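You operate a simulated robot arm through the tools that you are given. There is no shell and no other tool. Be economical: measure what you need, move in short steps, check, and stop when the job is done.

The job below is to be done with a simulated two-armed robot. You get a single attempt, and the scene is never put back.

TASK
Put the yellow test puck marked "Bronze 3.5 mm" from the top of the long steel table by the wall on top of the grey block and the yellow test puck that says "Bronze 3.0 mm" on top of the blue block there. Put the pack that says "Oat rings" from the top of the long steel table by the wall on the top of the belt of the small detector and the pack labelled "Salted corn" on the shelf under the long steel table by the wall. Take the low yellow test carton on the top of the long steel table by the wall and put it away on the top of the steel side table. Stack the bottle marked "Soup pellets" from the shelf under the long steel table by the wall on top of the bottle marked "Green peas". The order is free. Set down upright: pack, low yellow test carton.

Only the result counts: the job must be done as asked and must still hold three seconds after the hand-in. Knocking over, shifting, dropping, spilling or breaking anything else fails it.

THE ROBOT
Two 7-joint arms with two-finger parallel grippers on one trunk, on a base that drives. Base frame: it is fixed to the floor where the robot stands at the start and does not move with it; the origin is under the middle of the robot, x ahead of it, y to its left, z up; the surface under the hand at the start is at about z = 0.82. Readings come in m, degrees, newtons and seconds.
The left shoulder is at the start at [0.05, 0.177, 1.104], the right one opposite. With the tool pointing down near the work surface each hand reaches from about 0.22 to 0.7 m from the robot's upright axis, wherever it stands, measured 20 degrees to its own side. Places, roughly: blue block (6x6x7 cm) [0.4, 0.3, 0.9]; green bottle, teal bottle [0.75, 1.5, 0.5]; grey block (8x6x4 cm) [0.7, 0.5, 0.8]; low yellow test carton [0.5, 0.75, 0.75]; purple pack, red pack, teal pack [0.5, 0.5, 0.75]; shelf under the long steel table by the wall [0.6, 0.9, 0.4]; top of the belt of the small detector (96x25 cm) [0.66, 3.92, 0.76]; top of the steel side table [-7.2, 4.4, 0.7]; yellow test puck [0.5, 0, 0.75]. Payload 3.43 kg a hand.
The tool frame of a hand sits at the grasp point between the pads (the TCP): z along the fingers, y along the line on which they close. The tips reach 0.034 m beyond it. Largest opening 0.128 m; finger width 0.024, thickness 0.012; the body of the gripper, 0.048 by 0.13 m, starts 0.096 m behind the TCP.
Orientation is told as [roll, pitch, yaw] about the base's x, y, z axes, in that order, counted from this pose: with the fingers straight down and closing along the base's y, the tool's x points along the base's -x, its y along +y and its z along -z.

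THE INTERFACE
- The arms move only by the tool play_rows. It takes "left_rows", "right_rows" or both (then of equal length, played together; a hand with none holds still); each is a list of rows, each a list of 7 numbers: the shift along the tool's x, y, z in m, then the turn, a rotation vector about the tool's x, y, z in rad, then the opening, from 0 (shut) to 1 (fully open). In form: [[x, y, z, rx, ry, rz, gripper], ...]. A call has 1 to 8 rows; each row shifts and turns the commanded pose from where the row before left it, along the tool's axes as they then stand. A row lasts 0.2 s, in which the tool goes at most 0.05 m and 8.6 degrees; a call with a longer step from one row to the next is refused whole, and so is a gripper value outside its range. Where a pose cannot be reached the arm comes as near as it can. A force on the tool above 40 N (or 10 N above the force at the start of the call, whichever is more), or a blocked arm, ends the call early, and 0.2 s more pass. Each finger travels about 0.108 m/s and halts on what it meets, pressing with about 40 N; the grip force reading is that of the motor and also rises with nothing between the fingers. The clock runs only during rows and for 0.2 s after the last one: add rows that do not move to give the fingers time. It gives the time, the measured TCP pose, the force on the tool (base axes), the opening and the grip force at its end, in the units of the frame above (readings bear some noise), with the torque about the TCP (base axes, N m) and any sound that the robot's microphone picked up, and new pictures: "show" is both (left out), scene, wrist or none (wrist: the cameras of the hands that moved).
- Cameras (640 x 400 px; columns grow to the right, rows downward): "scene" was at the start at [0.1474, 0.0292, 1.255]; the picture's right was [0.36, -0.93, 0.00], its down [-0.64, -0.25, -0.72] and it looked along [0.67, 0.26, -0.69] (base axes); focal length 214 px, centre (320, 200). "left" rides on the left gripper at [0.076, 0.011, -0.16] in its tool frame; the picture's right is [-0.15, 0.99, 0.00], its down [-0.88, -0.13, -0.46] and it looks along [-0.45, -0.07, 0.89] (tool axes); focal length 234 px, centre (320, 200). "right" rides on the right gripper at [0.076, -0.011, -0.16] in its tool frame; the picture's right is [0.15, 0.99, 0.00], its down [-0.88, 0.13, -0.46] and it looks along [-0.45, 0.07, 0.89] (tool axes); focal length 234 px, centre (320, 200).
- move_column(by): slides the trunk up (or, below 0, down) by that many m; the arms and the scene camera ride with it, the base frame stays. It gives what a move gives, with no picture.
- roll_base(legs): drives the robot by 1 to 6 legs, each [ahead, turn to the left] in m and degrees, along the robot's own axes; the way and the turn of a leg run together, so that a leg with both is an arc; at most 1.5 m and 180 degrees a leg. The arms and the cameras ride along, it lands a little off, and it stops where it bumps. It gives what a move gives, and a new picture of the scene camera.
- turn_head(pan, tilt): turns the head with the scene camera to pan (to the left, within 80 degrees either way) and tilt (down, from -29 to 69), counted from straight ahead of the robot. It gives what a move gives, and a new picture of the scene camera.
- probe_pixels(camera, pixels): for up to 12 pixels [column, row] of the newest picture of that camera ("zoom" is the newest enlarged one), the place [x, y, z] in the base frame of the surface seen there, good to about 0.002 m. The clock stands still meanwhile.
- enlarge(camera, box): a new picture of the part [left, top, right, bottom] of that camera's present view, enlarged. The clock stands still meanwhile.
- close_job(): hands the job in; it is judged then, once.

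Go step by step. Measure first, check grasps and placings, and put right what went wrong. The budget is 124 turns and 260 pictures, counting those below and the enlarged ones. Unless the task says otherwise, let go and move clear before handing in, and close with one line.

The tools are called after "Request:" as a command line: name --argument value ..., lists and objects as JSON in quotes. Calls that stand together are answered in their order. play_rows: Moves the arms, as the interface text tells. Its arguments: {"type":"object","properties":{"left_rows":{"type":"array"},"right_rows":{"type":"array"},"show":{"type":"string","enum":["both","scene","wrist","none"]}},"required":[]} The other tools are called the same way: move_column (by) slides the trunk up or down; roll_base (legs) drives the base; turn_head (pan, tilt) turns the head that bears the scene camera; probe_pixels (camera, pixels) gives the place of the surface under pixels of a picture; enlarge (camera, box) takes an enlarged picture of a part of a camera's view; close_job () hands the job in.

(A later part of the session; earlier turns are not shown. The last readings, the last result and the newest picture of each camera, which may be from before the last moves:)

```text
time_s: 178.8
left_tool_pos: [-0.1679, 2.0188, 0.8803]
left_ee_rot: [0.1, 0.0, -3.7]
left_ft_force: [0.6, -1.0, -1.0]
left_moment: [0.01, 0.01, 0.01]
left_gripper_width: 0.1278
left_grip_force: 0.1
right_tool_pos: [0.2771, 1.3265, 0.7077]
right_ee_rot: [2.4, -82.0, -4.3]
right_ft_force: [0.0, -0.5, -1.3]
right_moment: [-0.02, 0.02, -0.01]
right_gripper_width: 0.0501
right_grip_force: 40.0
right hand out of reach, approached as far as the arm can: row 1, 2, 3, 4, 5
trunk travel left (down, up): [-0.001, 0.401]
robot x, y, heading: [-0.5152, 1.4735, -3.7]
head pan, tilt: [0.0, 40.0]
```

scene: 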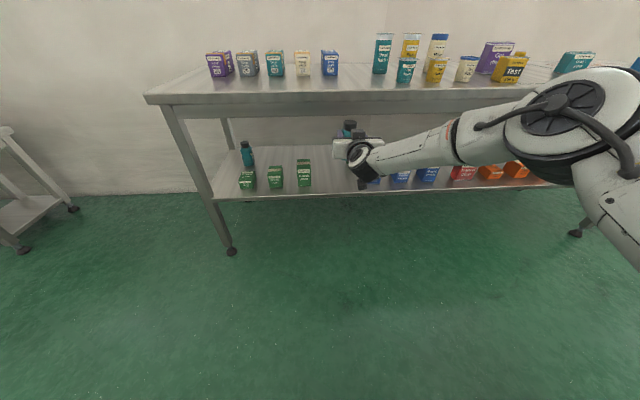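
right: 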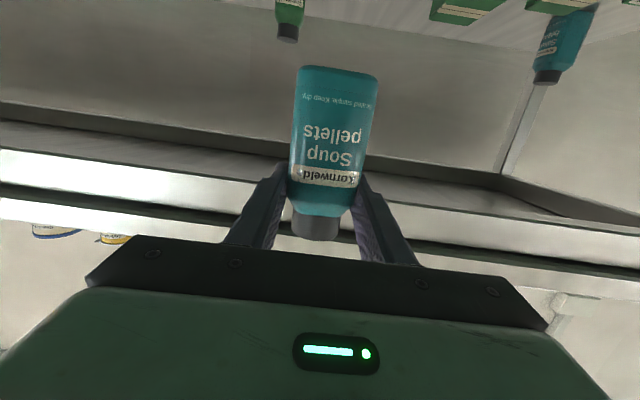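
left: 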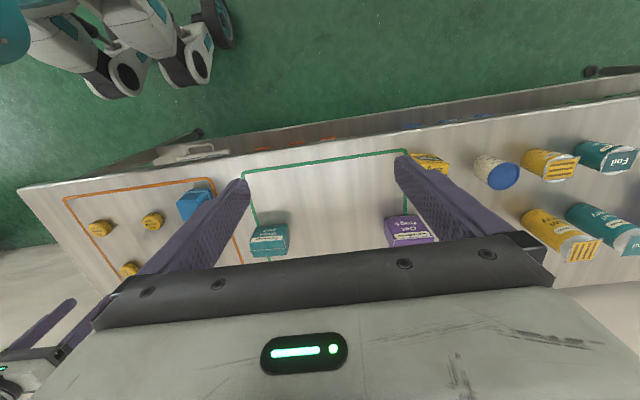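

Must stretch forward before lowering; back the base another 0.13 first to keep the bottle clear of the apron.

Request:
roll_base --legs '[[-0.13, 0]]'

Request:
play_rows --right_rows '[[-0.0042, -0.021, 0.0297, 0, 0, 0, 0], [-0.0042, -0.021, 0.0297, 0, 0, 0, 0], [-0.0042, -0.021, 0.0297, 0, 0, 0, 0], [-0.0042, -0.021, 0.0297, 0, 0, 0, 0], [0, 0, 0, 0, 0, 0, 0]]' --show "none"

Request:
play_rows --right_rows '[[0.025, 0, 0.0035, 0, 0, 0, 0], [0.025, 0, 0.0035, 0, 0, 0, 0], [0.025, 0, 0.0035, 0, 0, 0, 0], [0.02, 0, 0.0035, 0, 0, 0, 0], [0, 0, 0, 0, 0, 0, 0]]' --show "both"

```text
time_s: 180.1
left_tool_pos: [-0.3011, 2.0285, 0.8814]
left_ee_rot: [0.0, 0.0, -3.4]
left_ft_force: [0.2, 0.3, 0.0]
left_moment: [0.01, 0.01, 0.02]
left_gripper_width: 0.128
left_grip_force: 0.0
right_tool_pos: [0.1452, 1.3379, 0.7075]
right_ee_rot: [2.3, -82.0, -4.1]
right_ft_force: [0.2, 0.6, -1.6]
right_moment: [0.02, -0.01, 0.0]
right_gripper_width: 0.0501
right_grip_force: 39.9
trunk travel left (down, up): [-0.001, 0.401]
robot x, y, heading: [-0.6427, 1.4795, -3.2]
head pan, tilt: [0.0, 40.0]
```

scene: 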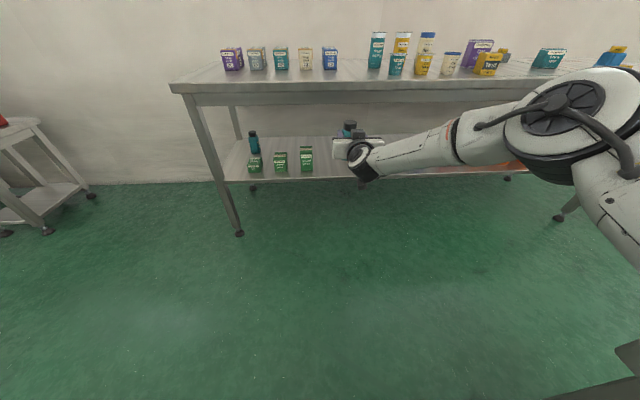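

```text
time_s: 181.3
left_tool_pos: [-0.3007, 2.0288, 0.8823]
left_ee_rot: [0.0, 0.0, -3.4]
left_ft_force: [0.0, -0.1, 0.3]
left_moment: [0.01, -0.01, 0.03]
left_gripper_width: 0.1279
left_grip_force: 0.1
right_tool_pos: [0.2271, 1.2667, 0.7232]
right_ee_rot: [2.4, -81.9, -4.0]
right_ft_force: [-0.4, -0.3, -2.5]
right_moment: [-0.04, 0.05, -0.01]
right_gripper_width: 0.0505
right_grip_force: 40.0
right hand out of reach, approached as far as the arm can: row 3, 4
trunk travel left (down, up): [-0.001, 0.401]
robot x, y, heading: [-0.6425, 1.4805, -3.7]
head pan, tilt: [0.0, 40.0]
```

```text
time_s: 182.5
left_tool_pos: [-0.3016, 2.0275, 0.8828]
left_ee_rot: [0.1, 0.0, -3.5]
left_ft_force: [-0.4, -0.4, 0.3]
left_moment: [0.05, 0.03, 0.01]
left_gripper_width: 0.1279
left_grip_force: 0.0
right_tool_pos: [0.2152, 1.2719, 0.65]
right_ee_rot: [1.6, -81.4, -3.9]
right_ft_force: [0.0, -0.2, -1.4]
right_moment: [-0.02, 0.03, 0.0]
right_gripper_width: 0.0503
right_grip_force: 39.7
right hand out of reach, approached as far as the arm can: row 1, 2, 3, 4
trunk travel left (down, up): [-0.001, 0.401]
robot x, y, heading: [-0.6438, 1.4826, -3.5]
head pan, tilt: [0.0, 40.0]
```

scene: 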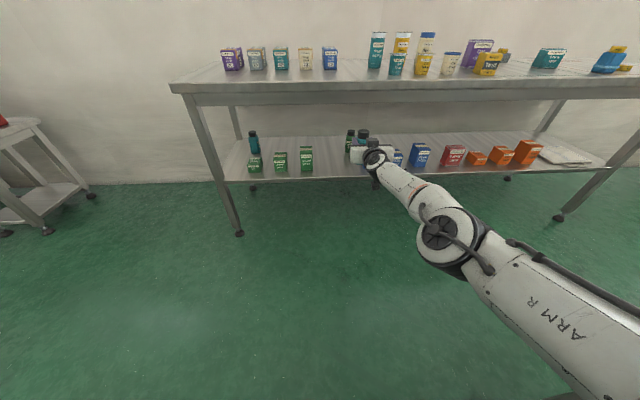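
right: 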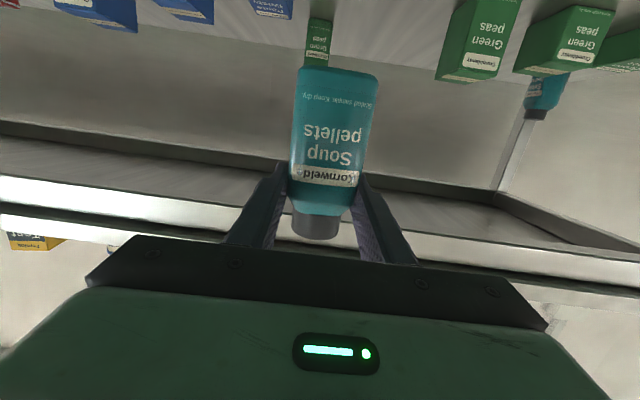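

Good: level at z=0.65. Lower another 3.5 cm and shift 1.5 cm right.

Request:
play_rows --right_rows '[[0.012, -0.005, 0.0017, 0, 0, 0, 0], [0.012, -0.005, 0.0017, 0, 0, 0, 0], [0.012, -0.005, 0.0017, 0, 0, 0, 0], [0, 0, 0, 0, 0, 0, 0]]' --show "none"

Request:
roll_base --legs '[[0.27, 0]]'

Request:
play_rows --right_rows '[[0, 0, 0, 0, 0, 0, 0]]' --show "wrist"

```text
time_s: 183.5
left_tool_pos: [-0.3007, 2.0282, 0.8803]
left_ee_rot: [0.0, 0.0, -3.4]
left_ft_force: [-1.0, 0.6, -0.1]
left_moment: [0.0, 0.0, -0.01]
left_gripper_width: 0.1278
left_grip_force: 0.0
right_tool_pos: [0.2126, 1.2818, 0.6409]
right_ee_rot: [1.6, -81.3, -3.9]
right_ft_force: [-0.4, -0.2, -1.8]
right_moment: [0.02, 0.0, -0.01]
right_gripper_width: 0.0502
right_grip_force: 40.0
right hand out of reach, approached as far as the arm can: row 1, 2, 3
trunk travel left (down, up): [-0.001, 0.401]
robot x, y, heading: [-0.645, 1.4767, -3.4]
head pan, tilt: [0.0, 40.0]
```

```text
time_s: 185.4
left_tool_pos: [-0.0304, 2.0127, 0.8838]
left_ee_rot: [0.0, 0.0, -3.5]
left_ft_force: [-0.9, 0.0, 0.2]
left_moment: [0.0, -0.01, -0.01]
left_gripper_width: 0.128
left_grip_force: 0.0
right_tool_pos: [0.4828, 1.2649, 0.6406]
right_ee_rot: [1.5, -81.2, -3.8]
right_ft_force: [0.8, 0.3, -3.4]
right_moment: [-0.02, 0.02, -0.05]
right_gripper_width: 0.0505
right_grip_force: 39.8
trunk travel left (down, up): [-0.001, 0.401]
robot x, y, heading: [-0.3728, 1.463, -3.4]
head pan, tilt: [0.0, 40.0]
```

scene: 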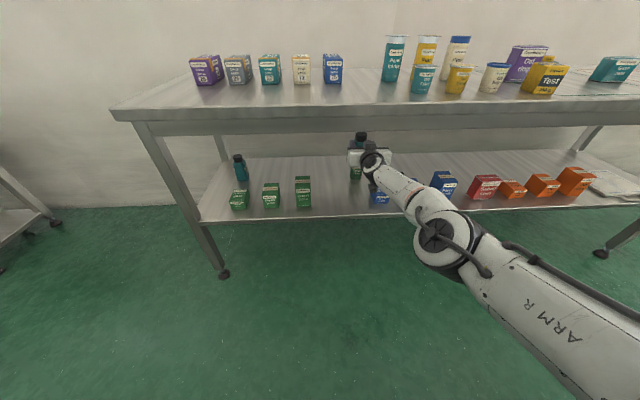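

```text
time_s: 185.8
left_tool_pos: [-0.0294, 2.0118, 0.8821]
left_ee_rot: [0.1, 0.1, -3.4]
left_ft_force: [0.4, 0.1, 0.6]
left_moment: [-0.02, 0.02, 0.05]
left_gripper_width: 0.1279
left_grip_force: 0.1
right_tool_pos: [0.4824, 1.2652, 0.6404]
right_ee_rot: [1.4, -81.1, -3.8]
right_ft_force: [0.9, -0.3, -2.0]
right_moment: [0.02, 0.03, -0.02]
right_gripper_width: 0.0504
right_grip_force: 39.3
trunk travel left (down, up): [-0.001, 0.401]
robot x, y, heading: [-0.3756, 1.4645, -3.6]
head pan, tilt: [0.0, 40.0]
```

right: 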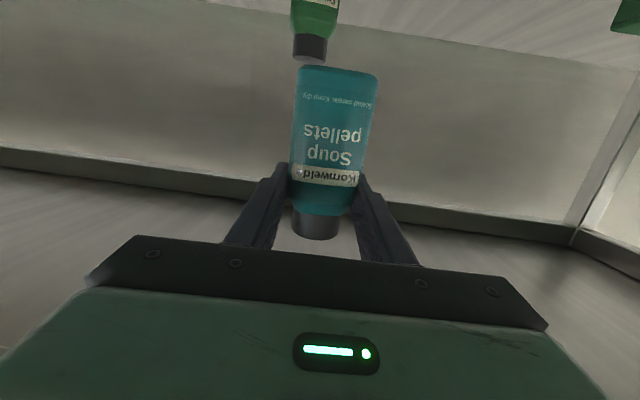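

Needs ~3.5 cm lower; the arm allows that nearer the robot's centre line, so move left 4.5 cm while lowering, and I'll compensate with the base.

Request:
play_rows --right_rows '[[0.012, 0.015, 0.001, 0, 0.005, 0, 0], [0.012, 0.015, 0.001, 0, 0.005, 0, 0], [0.012, 0.015, 0.001, 0, 0.005, 0, 0], [0, 0, 0, 0, 0, 0, 0]]' --show "wrist"

```text
time_s: 186.8
left_tool_pos: [-0.0305, 2.0111, 0.883]
left_ee_rot: [0.0, 0.0, -3.5]
left_ft_force: [-0.2, -0.3, -0.3]
left_moment: [0.01, 0.01, 0.01]
left_gripper_width: 0.1281
left_grip_force: 0.0
right_tool_pos: [0.4701, 1.3085, 0.6097]
right_ee_rot: [1.4, -80.5, -3.7]
right_ft_force: [-0.6, 0.0, -1.9]
right_moment: [0.01, 0.01, -0.02]
right_gripper_width: 0.0503
right_grip_force: 39.9
right hand out of reach, approached as far as the arm can: row 1, 2, 3
trunk travel left (down, up): [-0.001, 0.401]
robot x, y, heading: [-0.3735, 1.4643, -3.4]
head pan, tilt: [0.0, 40.0]
```

right: 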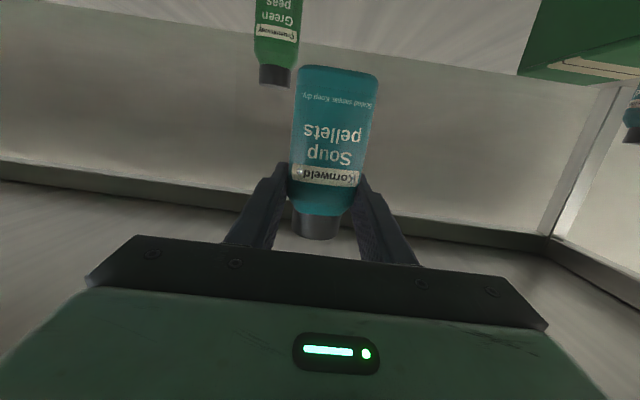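

z=0.61, bottle bottom ≈0.532, ~1 cm above the green cap level. Turn −3.8° and drive 0.155, then check alignment.

Request:
roll_base --legs '[[0, -3.8], [0.155, 0]]'

Request:
play_rows --right_rows '[[0, 0, 0, 0, 0, 0, 0]]' --show "wrist"

Request:
enlarge --camera "scene" --box '[320, 100, 420, 200]'

```text
time_s: 188.7
left_tool_pos: [0.1596, 1.9688, 0.881]
left_ee_rot: [-0.1, 0.0, -7.2]
left_ft_force: [-0.1, 0.3, 0.4]
left_moment: [-0.01, 0.02, 0.04]
left_gripper_width: 0.128
left_grip_force: 0.1
right_tool_pos: [0.6104, 1.232, 0.6085]
right_ee_rot: [1.4, -80.4, -7.5]
right_ft_force: [-0.8, 0.7, -2.9]
right_moment: [-0.01, 0.04, 0.02]
right_gripper_width: 0.0502
right_grip_force: 40.2
trunk travel left (down, up): [-0.001, 0.401]
robot x, y, heading: [-0.2222, 1.4471, -7.3]
head pan, tilt: [0.0, 40.0]
```

scene: 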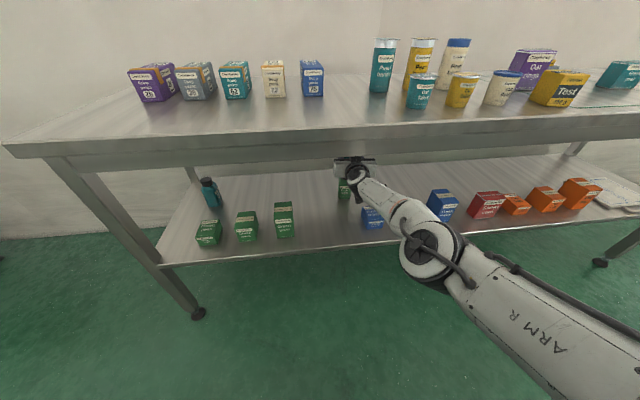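

```text
time_s: 189.1
left_tool_pos: [0.1595, 1.9678, 0.8831]
left_ee_rot: [0.0, 0.0, -7.2]
left_ft_force: [0.0, 0.1, 0.4]
left_moment: [-0.05, 0.03, 0.0]
left_gripper_width: 0.128
left_grip_force: 0.1
right_tool_pos: [0.6101, 1.2331, 0.608]
right_ee_rot: [1.5, -80.3, -7.5]
right_ft_force: [0.7, 0.3, -1.5]
right_moment: [0.0, 0.03, -0.03]
right_gripper_width: 0.0503
right_grip_force: 39.8
trunk travel left (down, up): [-0.001, 0.401]
robot x, y, heading: [-0.2232, 1.4451, -7.3]
head pan, tilt: [0.0, 40.0]
```

right: 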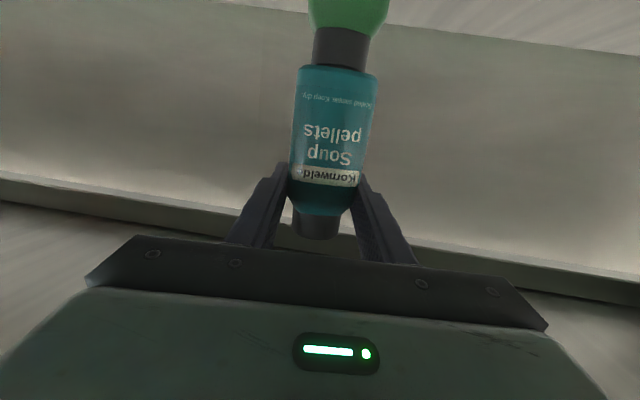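

```text
4.00 times, centred on (370, 150) of scene
```

zoom: 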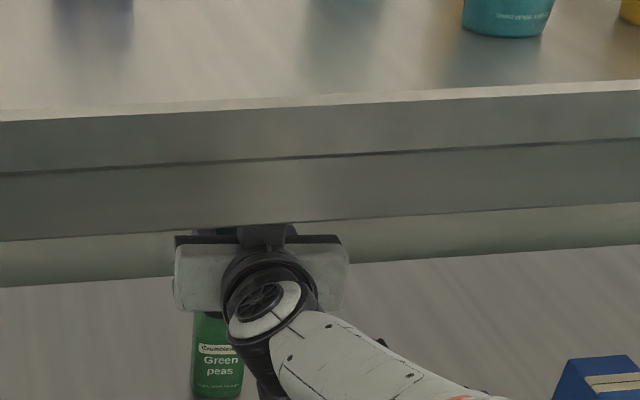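

Measure both bottles in this view.

Request:
probe_pixels --camera "right" --pixels '[[336, 74], [302, 74], [374, 80], [341, 48], [316, 46], [367, 50], [342, 62], [330, 160], [305, 120], [368, 125]]'

```text
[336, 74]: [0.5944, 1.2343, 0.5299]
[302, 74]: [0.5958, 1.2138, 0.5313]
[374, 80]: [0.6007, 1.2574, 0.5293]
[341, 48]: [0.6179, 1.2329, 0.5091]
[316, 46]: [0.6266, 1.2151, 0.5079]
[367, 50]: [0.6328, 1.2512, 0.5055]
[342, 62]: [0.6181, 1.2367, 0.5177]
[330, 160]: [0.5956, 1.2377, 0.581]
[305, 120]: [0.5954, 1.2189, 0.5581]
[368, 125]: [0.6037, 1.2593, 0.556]
```

Soup centre ≈(0.620,1.2355), cap centre ≈(0.637,1.233), gap ≈8 mm. Turn −0.7° and drive 0.022, anticipating the small left slide while lowering.

Request:
roll_base --legs '[[0, -0.7], [0.023, 0]]'

Request:
play_rows --right_rows '[[0.002, 0.003, 0, 0, 0, 0, 0], [0.002, 0.003, 0, 0, 0, 0, 0]]' --show "wrist"

```text
time_s: 190.2
left_tool_pos: [0.1888, 1.96, 0.8818]
left_ee_rot: [-0.1, -0.1, -7.9]
left_ft_force: [0.2, 0.6, -0.5]
left_moment: [-0.02, -0.02, -0.01]
left_gripper_width: 0.1278
left_grip_force: 0.0
right_tool_pos: [0.6319, 1.2208, 0.6097]
right_ee_rot: [1.3, -80.4, -8.3]
right_ft_force: [0.2, 0.3, -1.3]
right_moment: [0.06, 0.01, -0.01]
right_gripper_width: 0.0503
right_grip_force: 40.2
trunk travel left (down, up): [-0.001, 0.401]
robot x, y, heading: [-0.1973, 1.4399, -7.9]
head pan, tilt: [0.0, 40.0]
```

scene: 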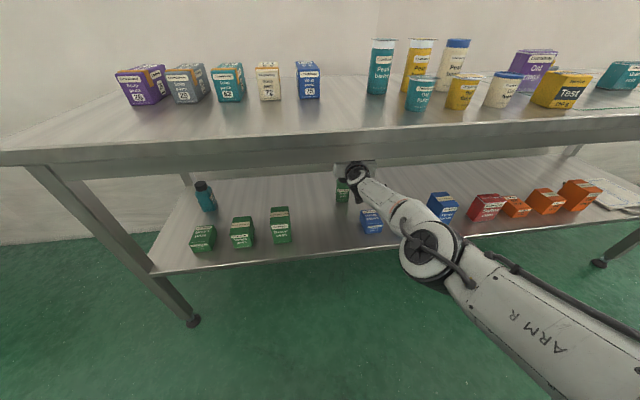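

```text
time_s: 190.8
left_tool_pos: [0.1898, 1.961, 0.8803]
left_ee_rot: [0.0, 0.0, -8.0]
left_ft_force: [-0.6, -0.9, 0.1]
left_moment: [-0.03, 0.0, -0.02]
left_gripper_width: 0.1278
left_grip_force: 0.0
right_tool_pos: [0.6312, 1.2263, 0.6054]
right_ee_rot: [1.8, -80.3, -8.5]
right_ft_force: [0.1, 0.4, -2.0]
right_moment: [-0.01, 0.04, 0.0]
right_gripper_width: 0.0501
right_grip_force: 39.8
trunk travel left (down, up): [-0.001, 0.401]
robot x, y, heading: [-0.1972, 1.4405, -7.8]
head pan, tilt: [0.0, 40.0]
```

right: 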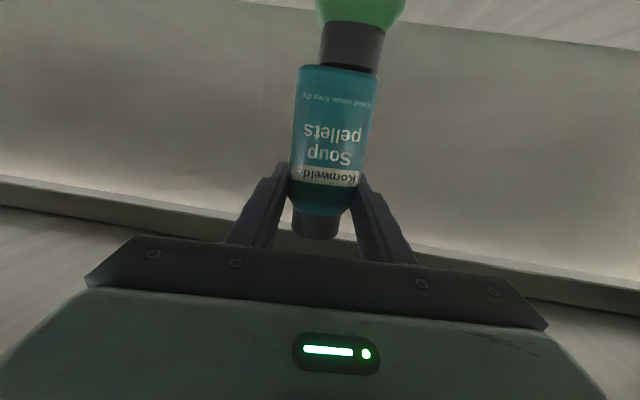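

Reachable here. Final small correction (−4 mm x, +4 mm y) and lower 5 mm.

Request:
play_rows --right_rows '[[0, 0.004, -0.004, 0, 0, 0, 0], [0.0025, 0, 0.0003, 0, 0, 0, 0], [0.0025, 0, 0.0003, 0, 0, 0, 0], [0, 0, 0, 0, 0, 0, 0]]' --show "wrist"

Request:
probe_pixels --camera "right" --pixels '[[336, 76], [302, 76], [373, 80], [350, 50], [325, 46], [377, 52], [350, 62]]'

```text
time_s: 191.8
left_tool_pos: [0.1873, 1.9606, 0.8811]
left_ee_rot: [0.1, 0.0, -7.9]
left_ft_force: [-0.1, 0.3, 0.4]
left_moment: [0.03, 0.01, 0.02]
left_gripper_width: 0.128
left_grip_force: 0.1
right_tool_pos: [0.6271, 1.2288, 0.6045]
right_ee_rot: [1.2, -80.6, -8.0]
right_ft_force: [2.2, 0.2, 5.0]
right_moment: [-0.01, -0.32, 0.02]
right_gripper_width: 0.0501
right_grip_force: 40.2
trunk travel left (down, up): [-0.001, 0.401]
robot x, y, heading: [-0.197, 1.438, -7.6]
head pan, tilt: [0.0, 40.0]
```

right: 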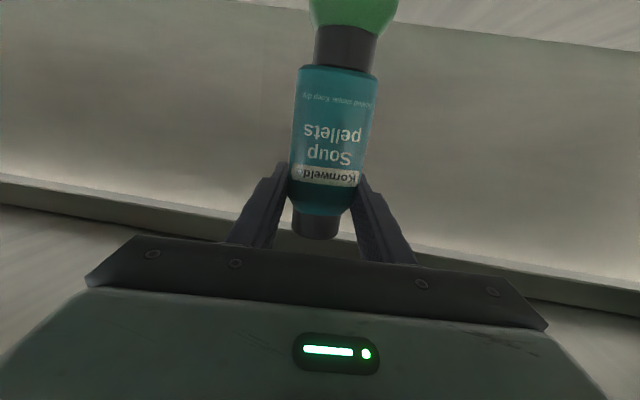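

```text
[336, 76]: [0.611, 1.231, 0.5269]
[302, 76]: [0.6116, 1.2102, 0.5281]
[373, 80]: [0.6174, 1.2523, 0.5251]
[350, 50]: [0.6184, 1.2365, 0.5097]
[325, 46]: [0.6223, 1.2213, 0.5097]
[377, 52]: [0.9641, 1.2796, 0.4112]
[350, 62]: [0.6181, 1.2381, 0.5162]
```

Contact (+5 N), axes aligned within 2 mm. Open the fingers and check.

Request:
play_rows --right_rows '[[0, 0, 0, 0, 0, 0, 0.45], [0, 0, 0, 0, 0, 0, 0.6], [0, 0, 0, 0, 0, 0, 0.75], [0, 0, 0, 0, 0, 0, 0.75]]' --show "wrist"

```text
time_s: 192.8
left_tool_pos: [0.1881, 1.9609, 0.8815]
left_ee_rot: [0.0, 0.1, -7.9]
left_ft_force: [-0.2, -0.2, -0.5]
left_moment: [0.02, -0.01, 0.02]
left_gripper_width: 0.1283
left_grip_force: 0.0
right_tool_pos: [0.6279, 1.231, 0.6003]
right_ee_rot: [1.4, -80.4, -8.1]
right_ft_force: [-0.1, -0.3, -0.3]
right_moment: [-0.01, -0.03, 0.01]
right_gripper_width: 0.096
right_grip_force: 0.1
trunk travel left (down, up): [-0.001, 0.401]
robot x, y, heading: [-0.197, 1.4398, -8.2]
head pan, tilt: [0.0, 40.0]
```

right: 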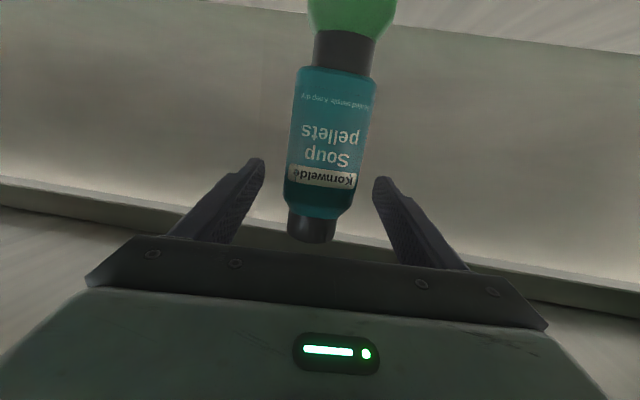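

Soup pellets stands on Green peas. Withdraw by driving back 0.30, raise the trunk, and turn the right tool back to pointing down.

Request:
roll_base --legs '[[-0.3, 0]]'

Request:
enlarge --camera "scene" --box '[300, 100, 440, 230]'

Request:
move_column --by 0.39

Request:
play_rows --right_rows '[[0, 0, -0.035, 0, 0.145, 0, 1], [0, 0, -0.035, 0, 0.145, 0, 1], [0, 0, -0.035, 0, 0.145, 0, 1], [0, 0, -0.035, 0, 0.145, 0, 1], [0.02, 0, -0.025, 0, 0.145, 0, 1], [0.02, 0, -0.025, 0, 0.145, 0, 1], [0.02, 0, -0.02, 0, 0.145, 0, 1], [0.02, 0, -0.01, 0, 0.145, 0, 1]]' --show "none"

Request:
play_rows --right_rows '[[0.03, 0, -0.01, 0, 0.12, 0, 1], [0.03, 0, -0.01, 0, 0.12, 0, 1], [0.03, 0, 0, 0, 0, 0, 1]]' --show "none"

```text
time_s: 194.9
left_tool_pos: [-0.1078, 2.0014, 0.8814]
left_ee_rot: [-0.1, 0.0, -7.9]
left_ft_force: [0.0, 0.1, -1.2]
left_moment: [0.03, -0.01, 0.03]
left_gripper_width: 0.1279
left_grip_force: 0.0
right_tool_pos: [0.3314, 1.2725, 0.6016]
right_ee_rot: [1.4, -80.5, -8.3]
right_ft_force: [0.3, 0.9, 0.7]
right_moment: [0.0, 0.01, 0.0]
right_gripper_width: 0.0959
right_grip_force: 0.0
trunk travel left (down, up): [-0.001, 0.401]
robot x, y, heading: [-0.4958, 1.4847, -7.8]
head pan, tilt: [0.0, 40.0]
```

scene: 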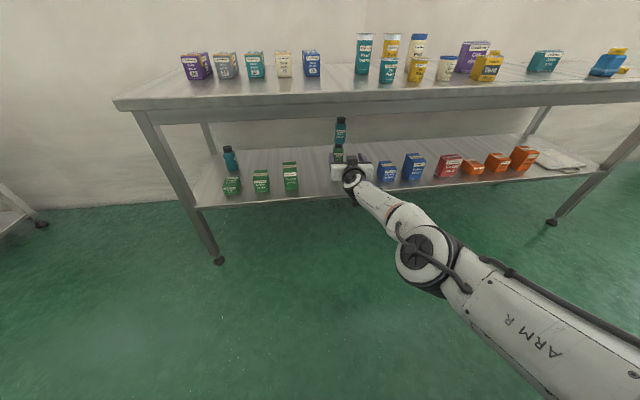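

```text
3.08 times, centred on (370, 165) of scene
```

zoom: 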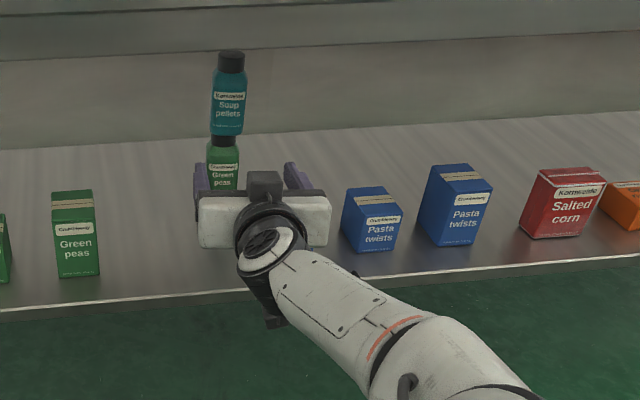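

```text
time_s: 196.9
left_tool_pos: [-0.1084, 2.0019, 1.0837]
left_ee_rot: [0.0, 0.0, -8.0]
left_ft_force: [-0.2, 0.0, -0.9]
left_moment: [0.0, -0.01, 0.02]
left_gripper_width: 0.1279
left_grip_force: 0.0
right_tool_pos: [0.326, 1.2724, 0.7771]
right_ee_rot: [-0.1, -78.1, -6.0]
right_ft_force: [-7.3, -2.4, -9.3]
right_moment: [-0.39, 0.19, 0.12]
right_gripper_width: 0.0937
right_grip_force: 0.0
trunk travel left (down, up): [-0.201, 0.2]
robot x, y, heading: [-0.4948, 1.4796, -7.7]
head pan, tilt: [0.0, 40.0]
stopped: the force on the tool passed its limit at 51 N (the readings are from after the stop); the commanded pose is now the measured one
```

```text
time_s: 198.7
left_tool_pos: [-0.1081, 2.0017, 1.0823]
left_ee_rot: [-0.1, -0.1, -7.9]
left_ft_force: [0.3, -0.5, -0.6]
left_moment: [0.02, -0.03, 0.02]
left_gripper_width: 0.1279
left_grip_force: 0.0
right_tool_pos: [0.239, 1.2898, 0.7491]
right_ee_rot: [-0.6, -37.5, -7.4]
right_ft_force: [-0.7, -0.6, -0.8]
right_moment: [-0.01, -0.03, -0.03]
right_gripper_width: 0.1284
right_grip_force: 0.1
right hand out of reach, approached as far as the arm can: row 1, 2, 3, 4, 5
trunk travel left (down, up): [-0.201, 0.2]
robot x, y, heading: [-0.4946, 1.4816, -7.8]
head pan, tilt: [0.0, 40.0]
```

```text
time_s: 199.5
left_tool_pos: [-0.1087, 2.0021, 1.0814]
left_ee_rot: [0.0, -0.1, -7.9]
left_ft_force: [-0.1, 0.1, -0.7]
left_moment: [0.01, -0.01, 0.0]
left_gripper_width: 0.1277
left_grip_force: 0.0
right_tool_pos: [0.1508, 1.3026, 0.7189]
right_ee_rot: [-0.5, -23.8, -7.4]
right_ft_force: [0.2, 0.8, 0.3]
right_moment: [0.0, 0.02, -0.01]
right_gripper_width: 0.1281
right_grip_force: 0.1
trunk travel left (down, up): [-0.201, 0.2]
robot x, y, heading: [-0.4936, 1.4791, -7.8]
head pan, tilt: [0.0, 40.0]
```

The tips touched the apron's underside while raising (my error); nothing appears moved, I'll verify. Now raise the rest, finish pointing down, and drive to face the packs.

Request:
move_column --by 0.19

Request:
play_rows --right_rows '[[-0.02, 0, -0.045, 0, 0.139, 0, 1], [-0.01, 0, -0.045, 0, 0.139, 0, 1], [0.01, 0, -0.045, 0, 0.137, 0, 1], [0.03, 0, -0.03, 0, 0, 0, 1], [0.03, 0, 0, 0, 0, 0, 1]]' --show "none"

Request:
roll_base --legs '[[0, 7.8], [0.44, 0], [0, -90], [0.68, 0], [0, 90]]'

Request:
turn_head --pan 0 --tilt 52

```text
time_s: 201.6
left_tool_pos: [-0.1079, 2.0019, 1.2721]
left_ee_rot: [0.0, 0.0, -7.9]
left_ft_force: [-0.4, -0.5, -0.8]
left_moment: [0.0, 0.01, 0.04]
left_gripper_width: 0.128
left_grip_force: 0.2
right_tool_pos: [0.1518, 1.3022, 0.9101]
right_ee_rot: [-0.5, -23.8, -7.3]
right_ft_force: [0.4, -0.7, 0.7]
right_moment: [-0.03, -0.03, 0.02]
right_gripper_width: 0.1279
right_grip_force: 0.2
trunk travel left (down, up): [-0.391, 0.01]
robot x, y, heading: [-0.4955, 1.4822, -7.8]
head pan, tilt: [0.0, 40.0]
```

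```text
time_s: 202.8
left_tool_pos: [-0.1075, 2.0011, 1.2705]
left_ee_rot: [-0.1, -0.1, -7.9]
left_ft_force: [-0.9, -0.5, -0.4]
left_moment: [-0.01, -0.02, 0.02]
left_gripper_width: 0.1283
left_grip_force: 0.0
right_tool_pos: [0.0618, 1.3169, 1.0782]
right_ee_rot: [-0.4, 0.0, -7.6]
right_ft_force: [0.9, -0.7, 1.2]
right_moment: [-0.01, 0.01, -0.01]
right_gripper_width: 0.128
right_grip_force: 0.1
right hand out of reach, approached as far as the arm can: row 3
trunk travel left (down, up): [-0.391, 0.01]
robot x, y, heading: [-0.4949, 1.4832, -7.8]
head pan, tilt: [0.0, 40.0]
```

```text
time_s: 217.1
left_tool_pos: [0.2614, 1.3473, 1.2725]
left_ee_rot: [-0.1, 0.0, -2.1]
left_ft_force: [0.0, -0.1, 0.0]
left_moment: [-0.01, -0.01, -0.01]
left_gripper_width: 0.1279
left_grip_force: 0.0
right_tool_pos: [0.5015, 0.6829, 1.0769]
right_ee_rot: [-0.4, -0.1, -1.8]
right_ft_force: [-0.5, -0.1, 0.0]
right_moment: [0.0, 0.0, 0.0]
right_gripper_width: 0.1279
right_grip_force: 0.0
trunk travel left (down, up): [-0.391, 0.01]
robot x, y, heading: [-0.0707, 0.7868, -2.0]
head pan, tilt: [0.0, 40.0]
```

scene: 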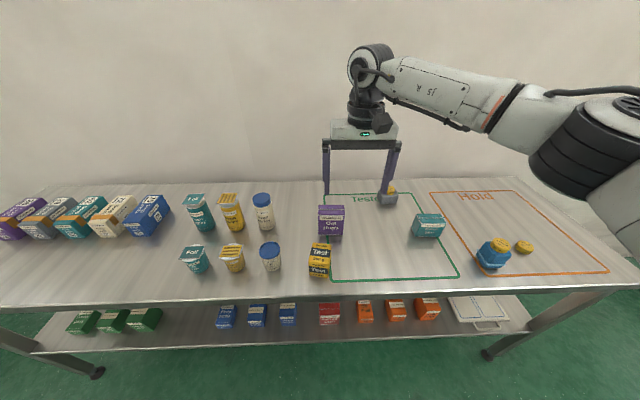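

```text
time_s: 217.9
left_tool_pos: [0.262, 1.3464, 1.2715]
left_ee_rot: [0.0, 0.0, -2.0]
left_ft_force: [0.4, -0.6, -0.5]
left_moment: [0.03, -0.01, -0.06]
left_gripper_width: 0.1278
left_grip_force: 0.1
right_tool_pos: [0.5007, 0.6828, 1.0767]
right_ee_rot: [-0.4, -0.1, -1.8]
right_ft_force: [-0.2, 0.0, -0.1]
right_moment: [0.02, -0.03, 0.0]
right_gripper_width: 0.1279
right_grip_force: 0.1
trunk travel left (down, up): [-0.391, 0.01]
robot x, y, heading: [-0.0704, 0.7959, -1.9]
head pan, tilt: [0.0, 52.0]
```

scene: 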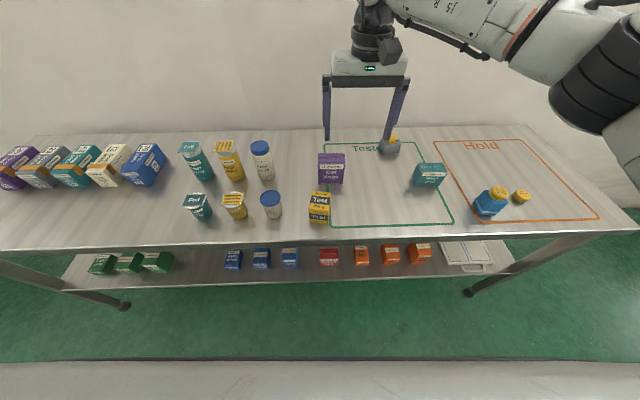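

Everything stands as it should. Probe purple pack and carton corners.

Request:
probe_pixels --camera "scene" --pixels '[[320, 156], [343, 155], [331, 155], [331, 170], [331, 183], [313, 193], [330, 193], [311, 205], [328, 206], [320, 199], [319, 215], [309, 220]]'

Request:
enlarge --camera "scene" --box '[295, 145, 360, 230]'

```text
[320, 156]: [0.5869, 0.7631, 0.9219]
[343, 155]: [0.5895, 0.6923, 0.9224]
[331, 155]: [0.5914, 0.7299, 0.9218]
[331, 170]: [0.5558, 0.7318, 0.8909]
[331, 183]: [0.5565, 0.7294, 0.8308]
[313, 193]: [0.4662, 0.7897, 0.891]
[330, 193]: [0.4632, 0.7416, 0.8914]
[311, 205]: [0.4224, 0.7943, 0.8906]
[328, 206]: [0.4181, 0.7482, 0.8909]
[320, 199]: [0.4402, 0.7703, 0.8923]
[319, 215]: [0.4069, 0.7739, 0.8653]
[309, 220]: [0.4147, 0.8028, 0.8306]
```

```text
4.71 times, centred on (328, 188) of scene
```

zoom: 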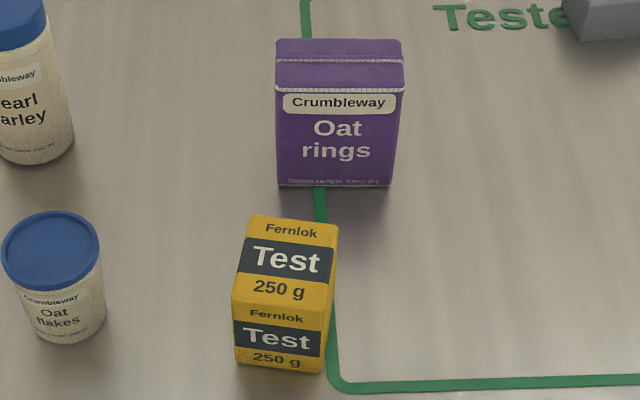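

Carton centre ≈(0.441,0.769), 5.5 cm square, top 0.891; purple pack centre ≈(0.576,0.728). Drive 0.11 closer and lower the trunk a little.

Request:
roll_base --legs '[[0.11, 2]]'

Request:
move_column --by -0.05

```text
time_s: 219.1
left_tool_pos: [0.3523, 1.3553, 1.2705]
left_ee_rot: [0.0, 0.0, -0.3]
left_ft_force: [-0.5, -0.2, 0.8]
left_moment: [-0.01, 0.05, 0.0]
left_gripper_width: 0.1279
left_grip_force: 0.0
right_tool_pos: [0.6129, 0.7002, 1.0769]
right_ee_rot: [-0.4, 0.0, 0.1]
right_ft_force: [0.2, 0.3, -0.6]
right_moment: [-0.02, 0.01, -0.03]
right_gripper_width: 0.1282
right_grip_force: 0.1
trunk travel left (down, up): [-0.391, 0.01]
robot x, y, heading: [0.0379, 0.7848, -0.4]
head pan, tilt: [0.0, 52.0]
```

scene: 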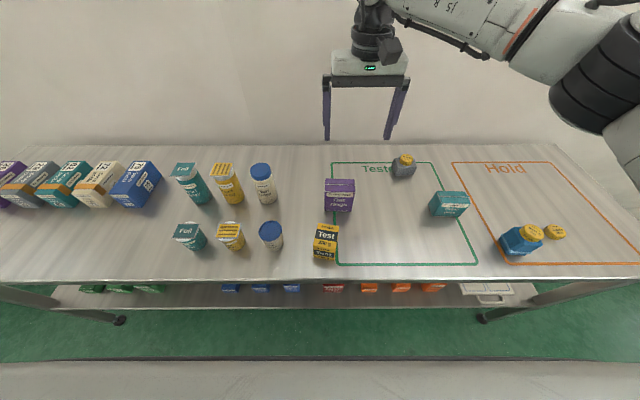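

```text
time_s: 220.0
left_tool_pos: [0.3516, 1.3543, 1.2217]
left_ee_rot: [0.0, -0.1, -0.2]
left_ft_force: [0.5, -0.3, 0.1]
left_moment: [0.01, 0.01, -0.02]
left_gripper_width: 0.128
left_grip_force: 0.1
right_tool_pos: [0.6126, 0.6998, 1.0268]
right_ee_rot: [-0.5, -0.1, 0.1]
right_ft_force: [0.3, -0.3, 1.4]
right_moment: [-0.01, -0.02, 0.01]
right_gripper_width: 0.1282
right_grip_force: 0.0
trunk travel left (down, up): [-0.341, 0.06]
robot x, y, heading: [0.0375, 0.7866, -0.4]
head pan, tilt: [0.0, 52.0]
```

Bring the right hand down around the purple pack; meanwhile move the left hand nearer.

Request:
play_rows --right_rows '[[0.0183, 0.014, 0, 0, 0, 0, 1], [0.0183, 0.014, 0, 0, 0, 0, 1], [0, 0, 0.046, 0, 0, 0, 1], [0, 0, 0.046, 0, 0, 0, 1], [0, 0, 0.044, 0, 0, 0, 1], [0, 0, 0, 0, 0, 0, 1]]' --left_rows '[[-0.015, -0.045, 0, 0, 0, 0, 0.8], [-0.015, -0.045, 0, 0, 0, 0, 0.8], [-0.015, -0.045, 0, 0, 0, 0, 0.8], [-0.015, -0.045, 0, 0, 0, 0, 0.8], [-0.015, -0.045, 0, 0, 0, 0, 0.8], [-0.015, -0.045, 0, 0, 0, 0, 0.8]]' --show "both"

```text
time_s: 221.4
left_tool_pos: [0.4404, 1.0833, 1.2221]
left_ee_rot: [-0.2, 0.1, -0.2]
left_ft_force: [0.1, -0.5, 0.5]
left_moment: [-0.01, -0.02, -0.05]
left_gripper_width: 0.1027
left_grip_force: 0.0
right_tool_pos: [0.5775, 0.7272, 0.891]
right_ee_rot: [-0.5, -0.1, 0.2]
right_ft_force: [-0.6, 0.7, -0.7]
right_moment: [0.02, 0.03, -0.01]
right_gripper_width: 0.128
right_grip_force: 0.1
trunk travel left (down, up): [-0.341, 0.06]
robot x, y, heading: [0.0398, 0.7859, 0.0]
head pan, tilt: [0.0, 52.0]
```

scene: 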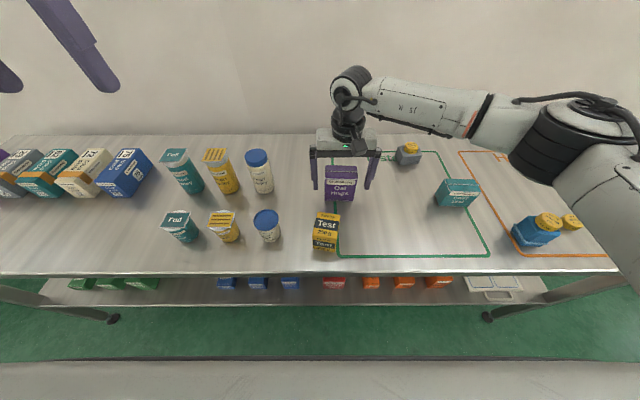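
right: 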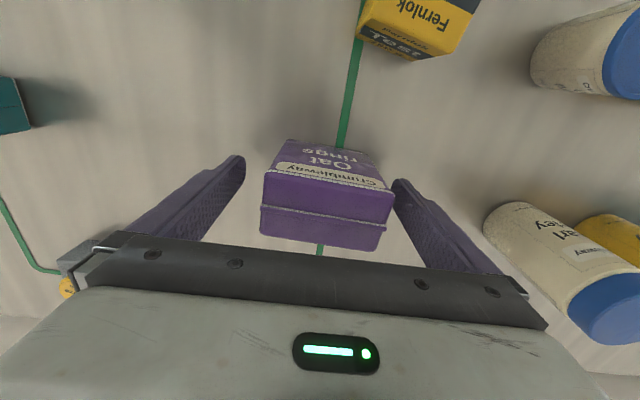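
left: 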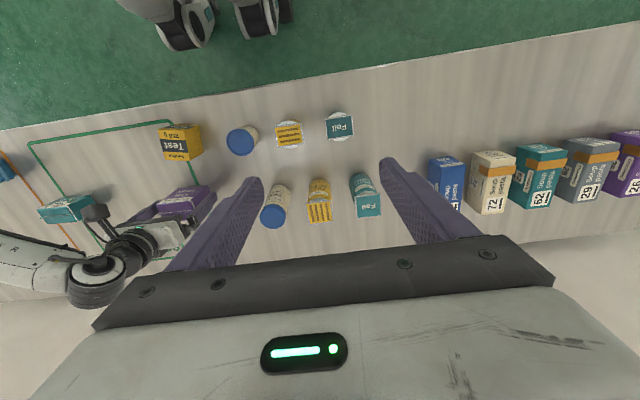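

Pack between fingers. Close, lift, shift right; the left hand follows toward the carton.

Request:
play_rows --right_rows '[[0, 0, 0, 0, 0, 0, 0], [0, 0, 0, 0, 0, 0, 0], [0, 0, 0, 0, 0, 0, 0], [0, 0, -0.045, 0, 0, 0, 0], [0, 0, -0.045, 0, 0, 0, 0], [0, 0, -0.045, 0, 0, 0, 0], [0.01, -0.045, 0, 0, 0, 0, 0], [0.01, -0.045, 0, 0, 0, 0, 0]]' --left_rows '[[0, 0, 0, 0, 0, 0, 0.8], [0, 0, 0, 0, 0, 0, 0.8], [0, 0, 0, 0, 0, 0, 0.8], [0, 0, 0, 0, 0, 0, 0.8], [0, -0.035, 0, 0, 0, 0, 0.8], [0, -0.035, 0, 0, 0, 0, 0.8], [0, -0.035, 0, 0, 0, 0, 0.8], [0, -0.035, 0, 0, 0, 0, 0.8]]' --show "none"

Request:
play_rows --right_rows '[[0.01, -0.04, 0, 0, 0, 0, 0], [0.01, -0.04, 0, 0, 0, 0, 0], [0, 0, 0, 0, 0, 0, 0], [0, 0, 0, 0, 0, 0, 0], [0, 0, 0, 0, 0, 0, 0]]' --left_rows '[[0, -0.035, 0.045, 0, 0, 0, 0.8], [0, -0.035, 0.03, 0, 0, 0, 0.8], [0, -0.035, 0.03, 0, 0, 0, 0.8], [0, -0.035, 0.03, 0, 0, 0, 0.8], [0, -0.035, 0.03, 0, 0, 0, 0.8]]' --show "both"

```text
time_s: 223.2
left_tool_pos: [0.4418, 0.9442, 1.2209]
left_ee_rot: [0.1, 0.0, 0.0]
left_ft_force: [0.0, 0.1, 0.0]
left_moment: [0.02, 0.03, 0.0]
left_gripper_width: 0.1025
left_grip_force: 0.1
right_tool_pos: [0.5578, 0.6364, 1.0262]
right_ee_rot: [-0.4, 0.0, 0.1]
right_ft_force: [0.3, 0.5, -2.5]
right_moment: [0.0, 0.05, -0.03]
right_gripper_width: 0.0851
right_grip_force: 40.2
trunk travel left (down, up): [-0.341, 0.06]
robot x, y, heading: [0.0387, 0.7888, -0.2]
head pan, tilt: [0.0, 52.0]
```

```text
refused: row 1 steps farther than a row can; nothing moved
```

Purple is held (0.085 wide). Bring the left hand over the carton (yaw −6°).

Request:
play_rows --right_rows '[[0.01, -0.03, 0, 0, 0, 0, 0], [0.01, -0.03, 0, 0, 0, 0, 0], [0, 0, 0, 0, 0, 0, 0], [0, 0, 0, 0, 0, 0, 0], [0, 0, 0, 0, 0, 0, 0], [0, 0, 0, 0, 0, 0, 0], [0, 0, 0, 0, 0, 0, 0], [0, 0, 0, 0, 0, 0, 0]]' --left_rows '[[0, -0.03, 0.03, 0, 0, 0.1, 0.8], [0.002, -0.03, 0.03, 0, 0, 0, 0.8], [0.003, -0.03, 0.03, 0, 0, 0, 0.8], [0.003, -0.03, 0.034, 0, 0, 0, 0.8], [0.003, -0.03, 0.034, 0, 0, 0, 0.8], [0.003, -0.025, 0.034, 0, 0, 0, 0.8], [0, 0, 0.04, 0, 0, 0, 0.8], [0, 0, 0.035, 0, 0, 0, 0.8]]' --show "both"

```text
time_s: 225.0
left_tool_pos: [0.4092, 0.8924, 1.0016]
left_ee_rot: [0.0, -0.1, -5.8]
left_ft_force: [1.1, -0.2, -0.3]
left_moment: [-0.02, 0.03, 0.04]
left_gripper_width: 0.1028
left_grip_force: 0.0
left hand out of reach, approached as far as the arm can: row 1, 2, 3, 4, 5, 6
right_tool_pos: [0.5387, 0.5779, 1.0281]
right_ee_rot: [-0.4, -0.1, 0.2]
right_ft_force: [-0.6, 0.2, -2.8]
right_moment: [0.04, 0.04, -0.01]
right_gripper_width: 0.0853
right_grip_force: 40.3
trunk travel left (down, up): [-0.341, 0.06]
robot x, y, heading: [0.043, 0.7851, -0.3]
head pan, tilt: [0.0, 52.0]
```

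scene: 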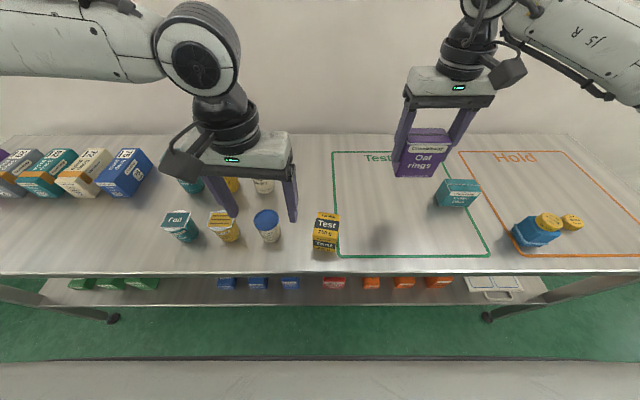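
right: 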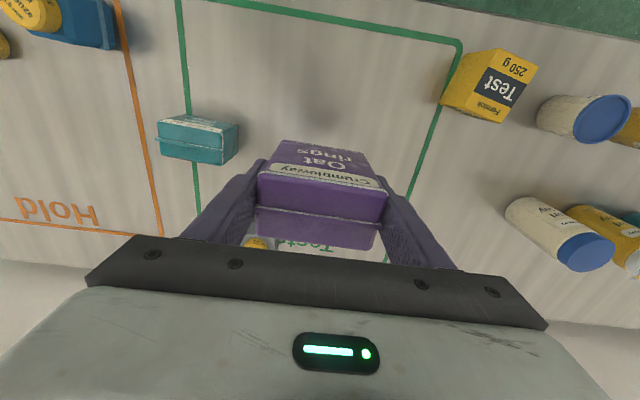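
left: 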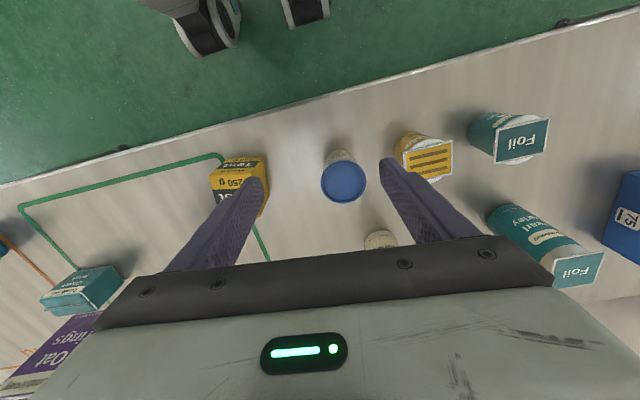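

The left arm can't fold inward that far; turn the robot 18° right, which swings the left hand right over the carton.

Request:
roll_base --legs '[[0, -18]]'

Request:
play_rows --left_rows '[[0, 0, 0, 0, 0, -0.105, 0.8], [0, 0, 0, 0, 0, -0.105, 0.8], [0, 0, 0, 0, 0, -0.105, 0.8]]' --show "wrist"

```text
time_s: 226.4
left_tool_pos: [0.4242, 0.7717, 1.0003]
left_ee_rot: [0.0, 0.0, -24.1]
left_ft_force: [0.3, 0.7, -0.2]
left_moment: [0.03, -0.03, -0.02]
left_gripper_width: 0.1025
left_grip_force: 0.1
right_tool_pos: [0.445, 0.4312, 1.0289]
right_ee_rot: [-0.4, -0.1, -18.0]
right_ft_force: [-0.3, 0.6, -3.5]
right_moment: [0.0, -0.02, 0.0]
right_gripper_width: 0.0851
right_grip_force: 40.1
trunk travel left (down, up): [-0.341, 0.06]
robot x, y, heading: [0.0398, 0.7901, -18.1]
head pan, tilt: [0.0, 52.0]
```

scene: 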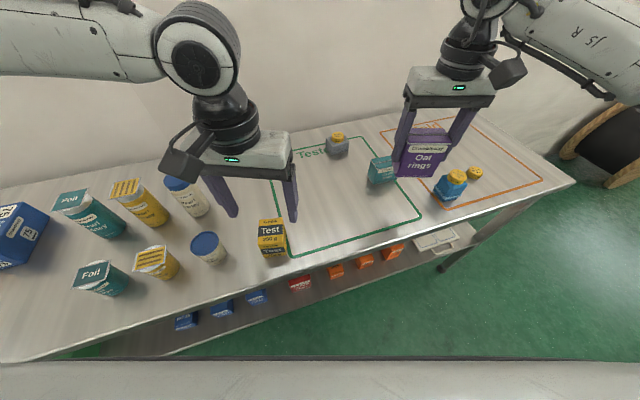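

```text
time_s: 227.2
left_tool_pos: [0.4237, 0.7706, 1.0019]
left_ee_rot: [-0.2, 0.0, -5.9]
left_ft_force: [-0.2, 0.0, 0.2]
left_moment: [0.02, 0.0, 0.0]
left_gripper_width: 0.1023
left_grip_force: 0.1
right_tool_pos: [0.4476, 0.4327, 1.0282]
right_ee_rot: [-0.4, -0.1, -18.1]
right_ft_force: [-0.7, 1.0, -2.5]
right_moment: [0.03, 0.0, -0.04]
right_gripper_width: 0.0851
right_grip_force: 40.3
trunk travel left (down, up): [-0.341, 0.06]
robot x, y, heading: [0.0428, 0.7841, -18.2]
head pan, tilt: [0.0, 52.0]
```

left: 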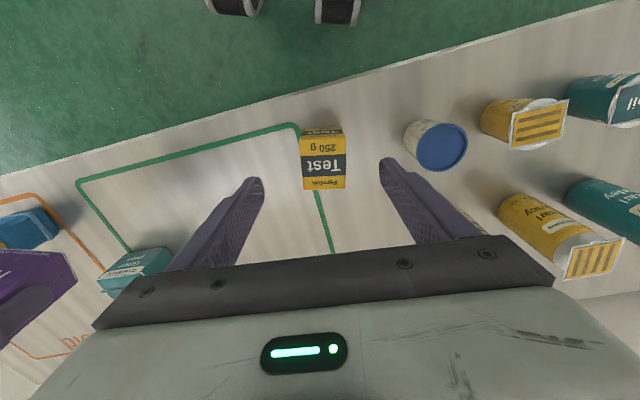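

Aligned. Forward 17 mm, descend, close and lift.

Request:
play_rows --left_rows '[[-0.0171, 0, 0, 0, 0, 0, 0.7], [0, 0, 0.046, 0, 0, 0, 0.7], [0, 0, 0.046, 0, 0, 0, 0.7], [0, 0, 0.045, 0, 0, 0, 0.7], [0, 0, 0, 0, 0, 0, 0], [0, 0, 0, 0, 0, 0, 0], [0, 0, 0, 0, 0, 0, 0], [0, 0, -0.045, 0, 0, 0, 0]]' --show "both"

```text
time_s: 228.1
left_tool_pos: [0.4428, 0.7849, 0.9202]
left_ee_rot: [-1.6, -0.4, -6.3]
left_ft_force: [0.9, -0.5, 0.8]
left_moment: [0.02, 0.02, 0.05]
left_gripper_width: 0.0895
left_grip_force: 0.1
left hand out of reach, approached as far as the arm can: row 2, 3, 4
right_tool_pos: [0.4489, 0.4318, 1.0271]
right_ee_rot: [-0.5, 0.2, -18.2]
right_ft_force: [1.0, -0.1, -3.0]
right_moment: [0.03, 0.03, 0.01]
right_gripper_width: 0.085
right_grip_force: 40.4
trunk travel left (down, up): [-0.341, 0.06]
robot x, y, heading: [0.0415, 0.7904, -18.2]
head pan, tilt: [0.0, 52.0]
stopped in row 4 (left hand): the force on the tool passed its limit at 70 N (the readings are from after the stop); the commanded pose is now the measured one
```

scene: 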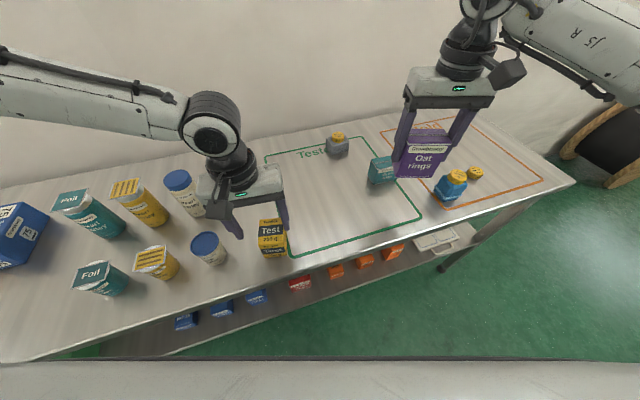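
left: 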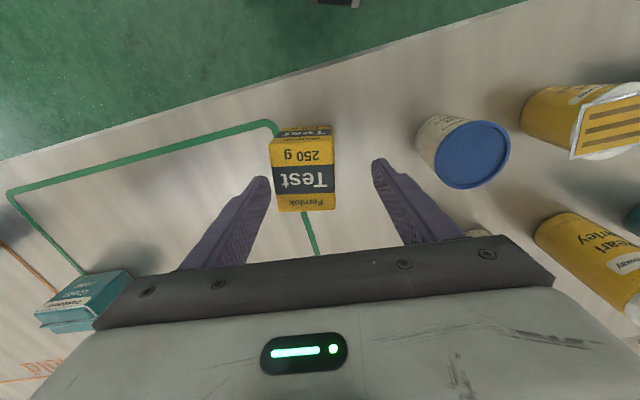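

The right finger caught the carton's edge as the hand slid +y at its reach limit. Re-measure the carton in the left view.

Request:
probe_pixels --camera "left" --pixels '[[273, 142], [331, 138], [279, 207], [334, 204], [304, 175], [444, 118], [420, 130]]'

Request:
play_rows --left_rows '[[0, 0, -0.03, 0.028, 0, 0, 0.75], [0, -0.01, 0, 0, 0, 0, 0.75], [0, -0.008, 0, 0, 0, 0, 0.75]]' --show "none"

```text
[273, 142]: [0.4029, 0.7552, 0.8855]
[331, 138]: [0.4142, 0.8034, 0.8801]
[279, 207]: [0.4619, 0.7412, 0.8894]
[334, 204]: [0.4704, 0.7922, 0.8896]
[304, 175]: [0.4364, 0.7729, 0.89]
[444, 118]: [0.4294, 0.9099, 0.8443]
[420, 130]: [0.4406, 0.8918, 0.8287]
```

```text
time_s: 228.9
left_tool_pos: [0.4404, 0.7682, 0.9516]
left_ee_rot: [-3.1, -0.5, -6.2]
left_ft_force: [0.2, 0.2, 0.0]
left_moment: [0.03, -0.01, 0.03]
left_gripper_width: 0.0959
left_grip_force: 0.1
right_tool_pos: [0.4471, 0.4329, 1.0297]
right_ee_rot: [-0.3, 0.0, -18.1]
right_ft_force: [-0.1, 0.1, -2.4]
right_moment: [0.0, 0.01, -0.04]
right_gripper_width: 0.085
right_grip_force: 40.3
trunk travel left (down, up): [-0.341, 0.06]
robot x, y, heading: [0.0407, 0.7867, -18.2]
head pan, tilt: [0.0, 52.0]
```

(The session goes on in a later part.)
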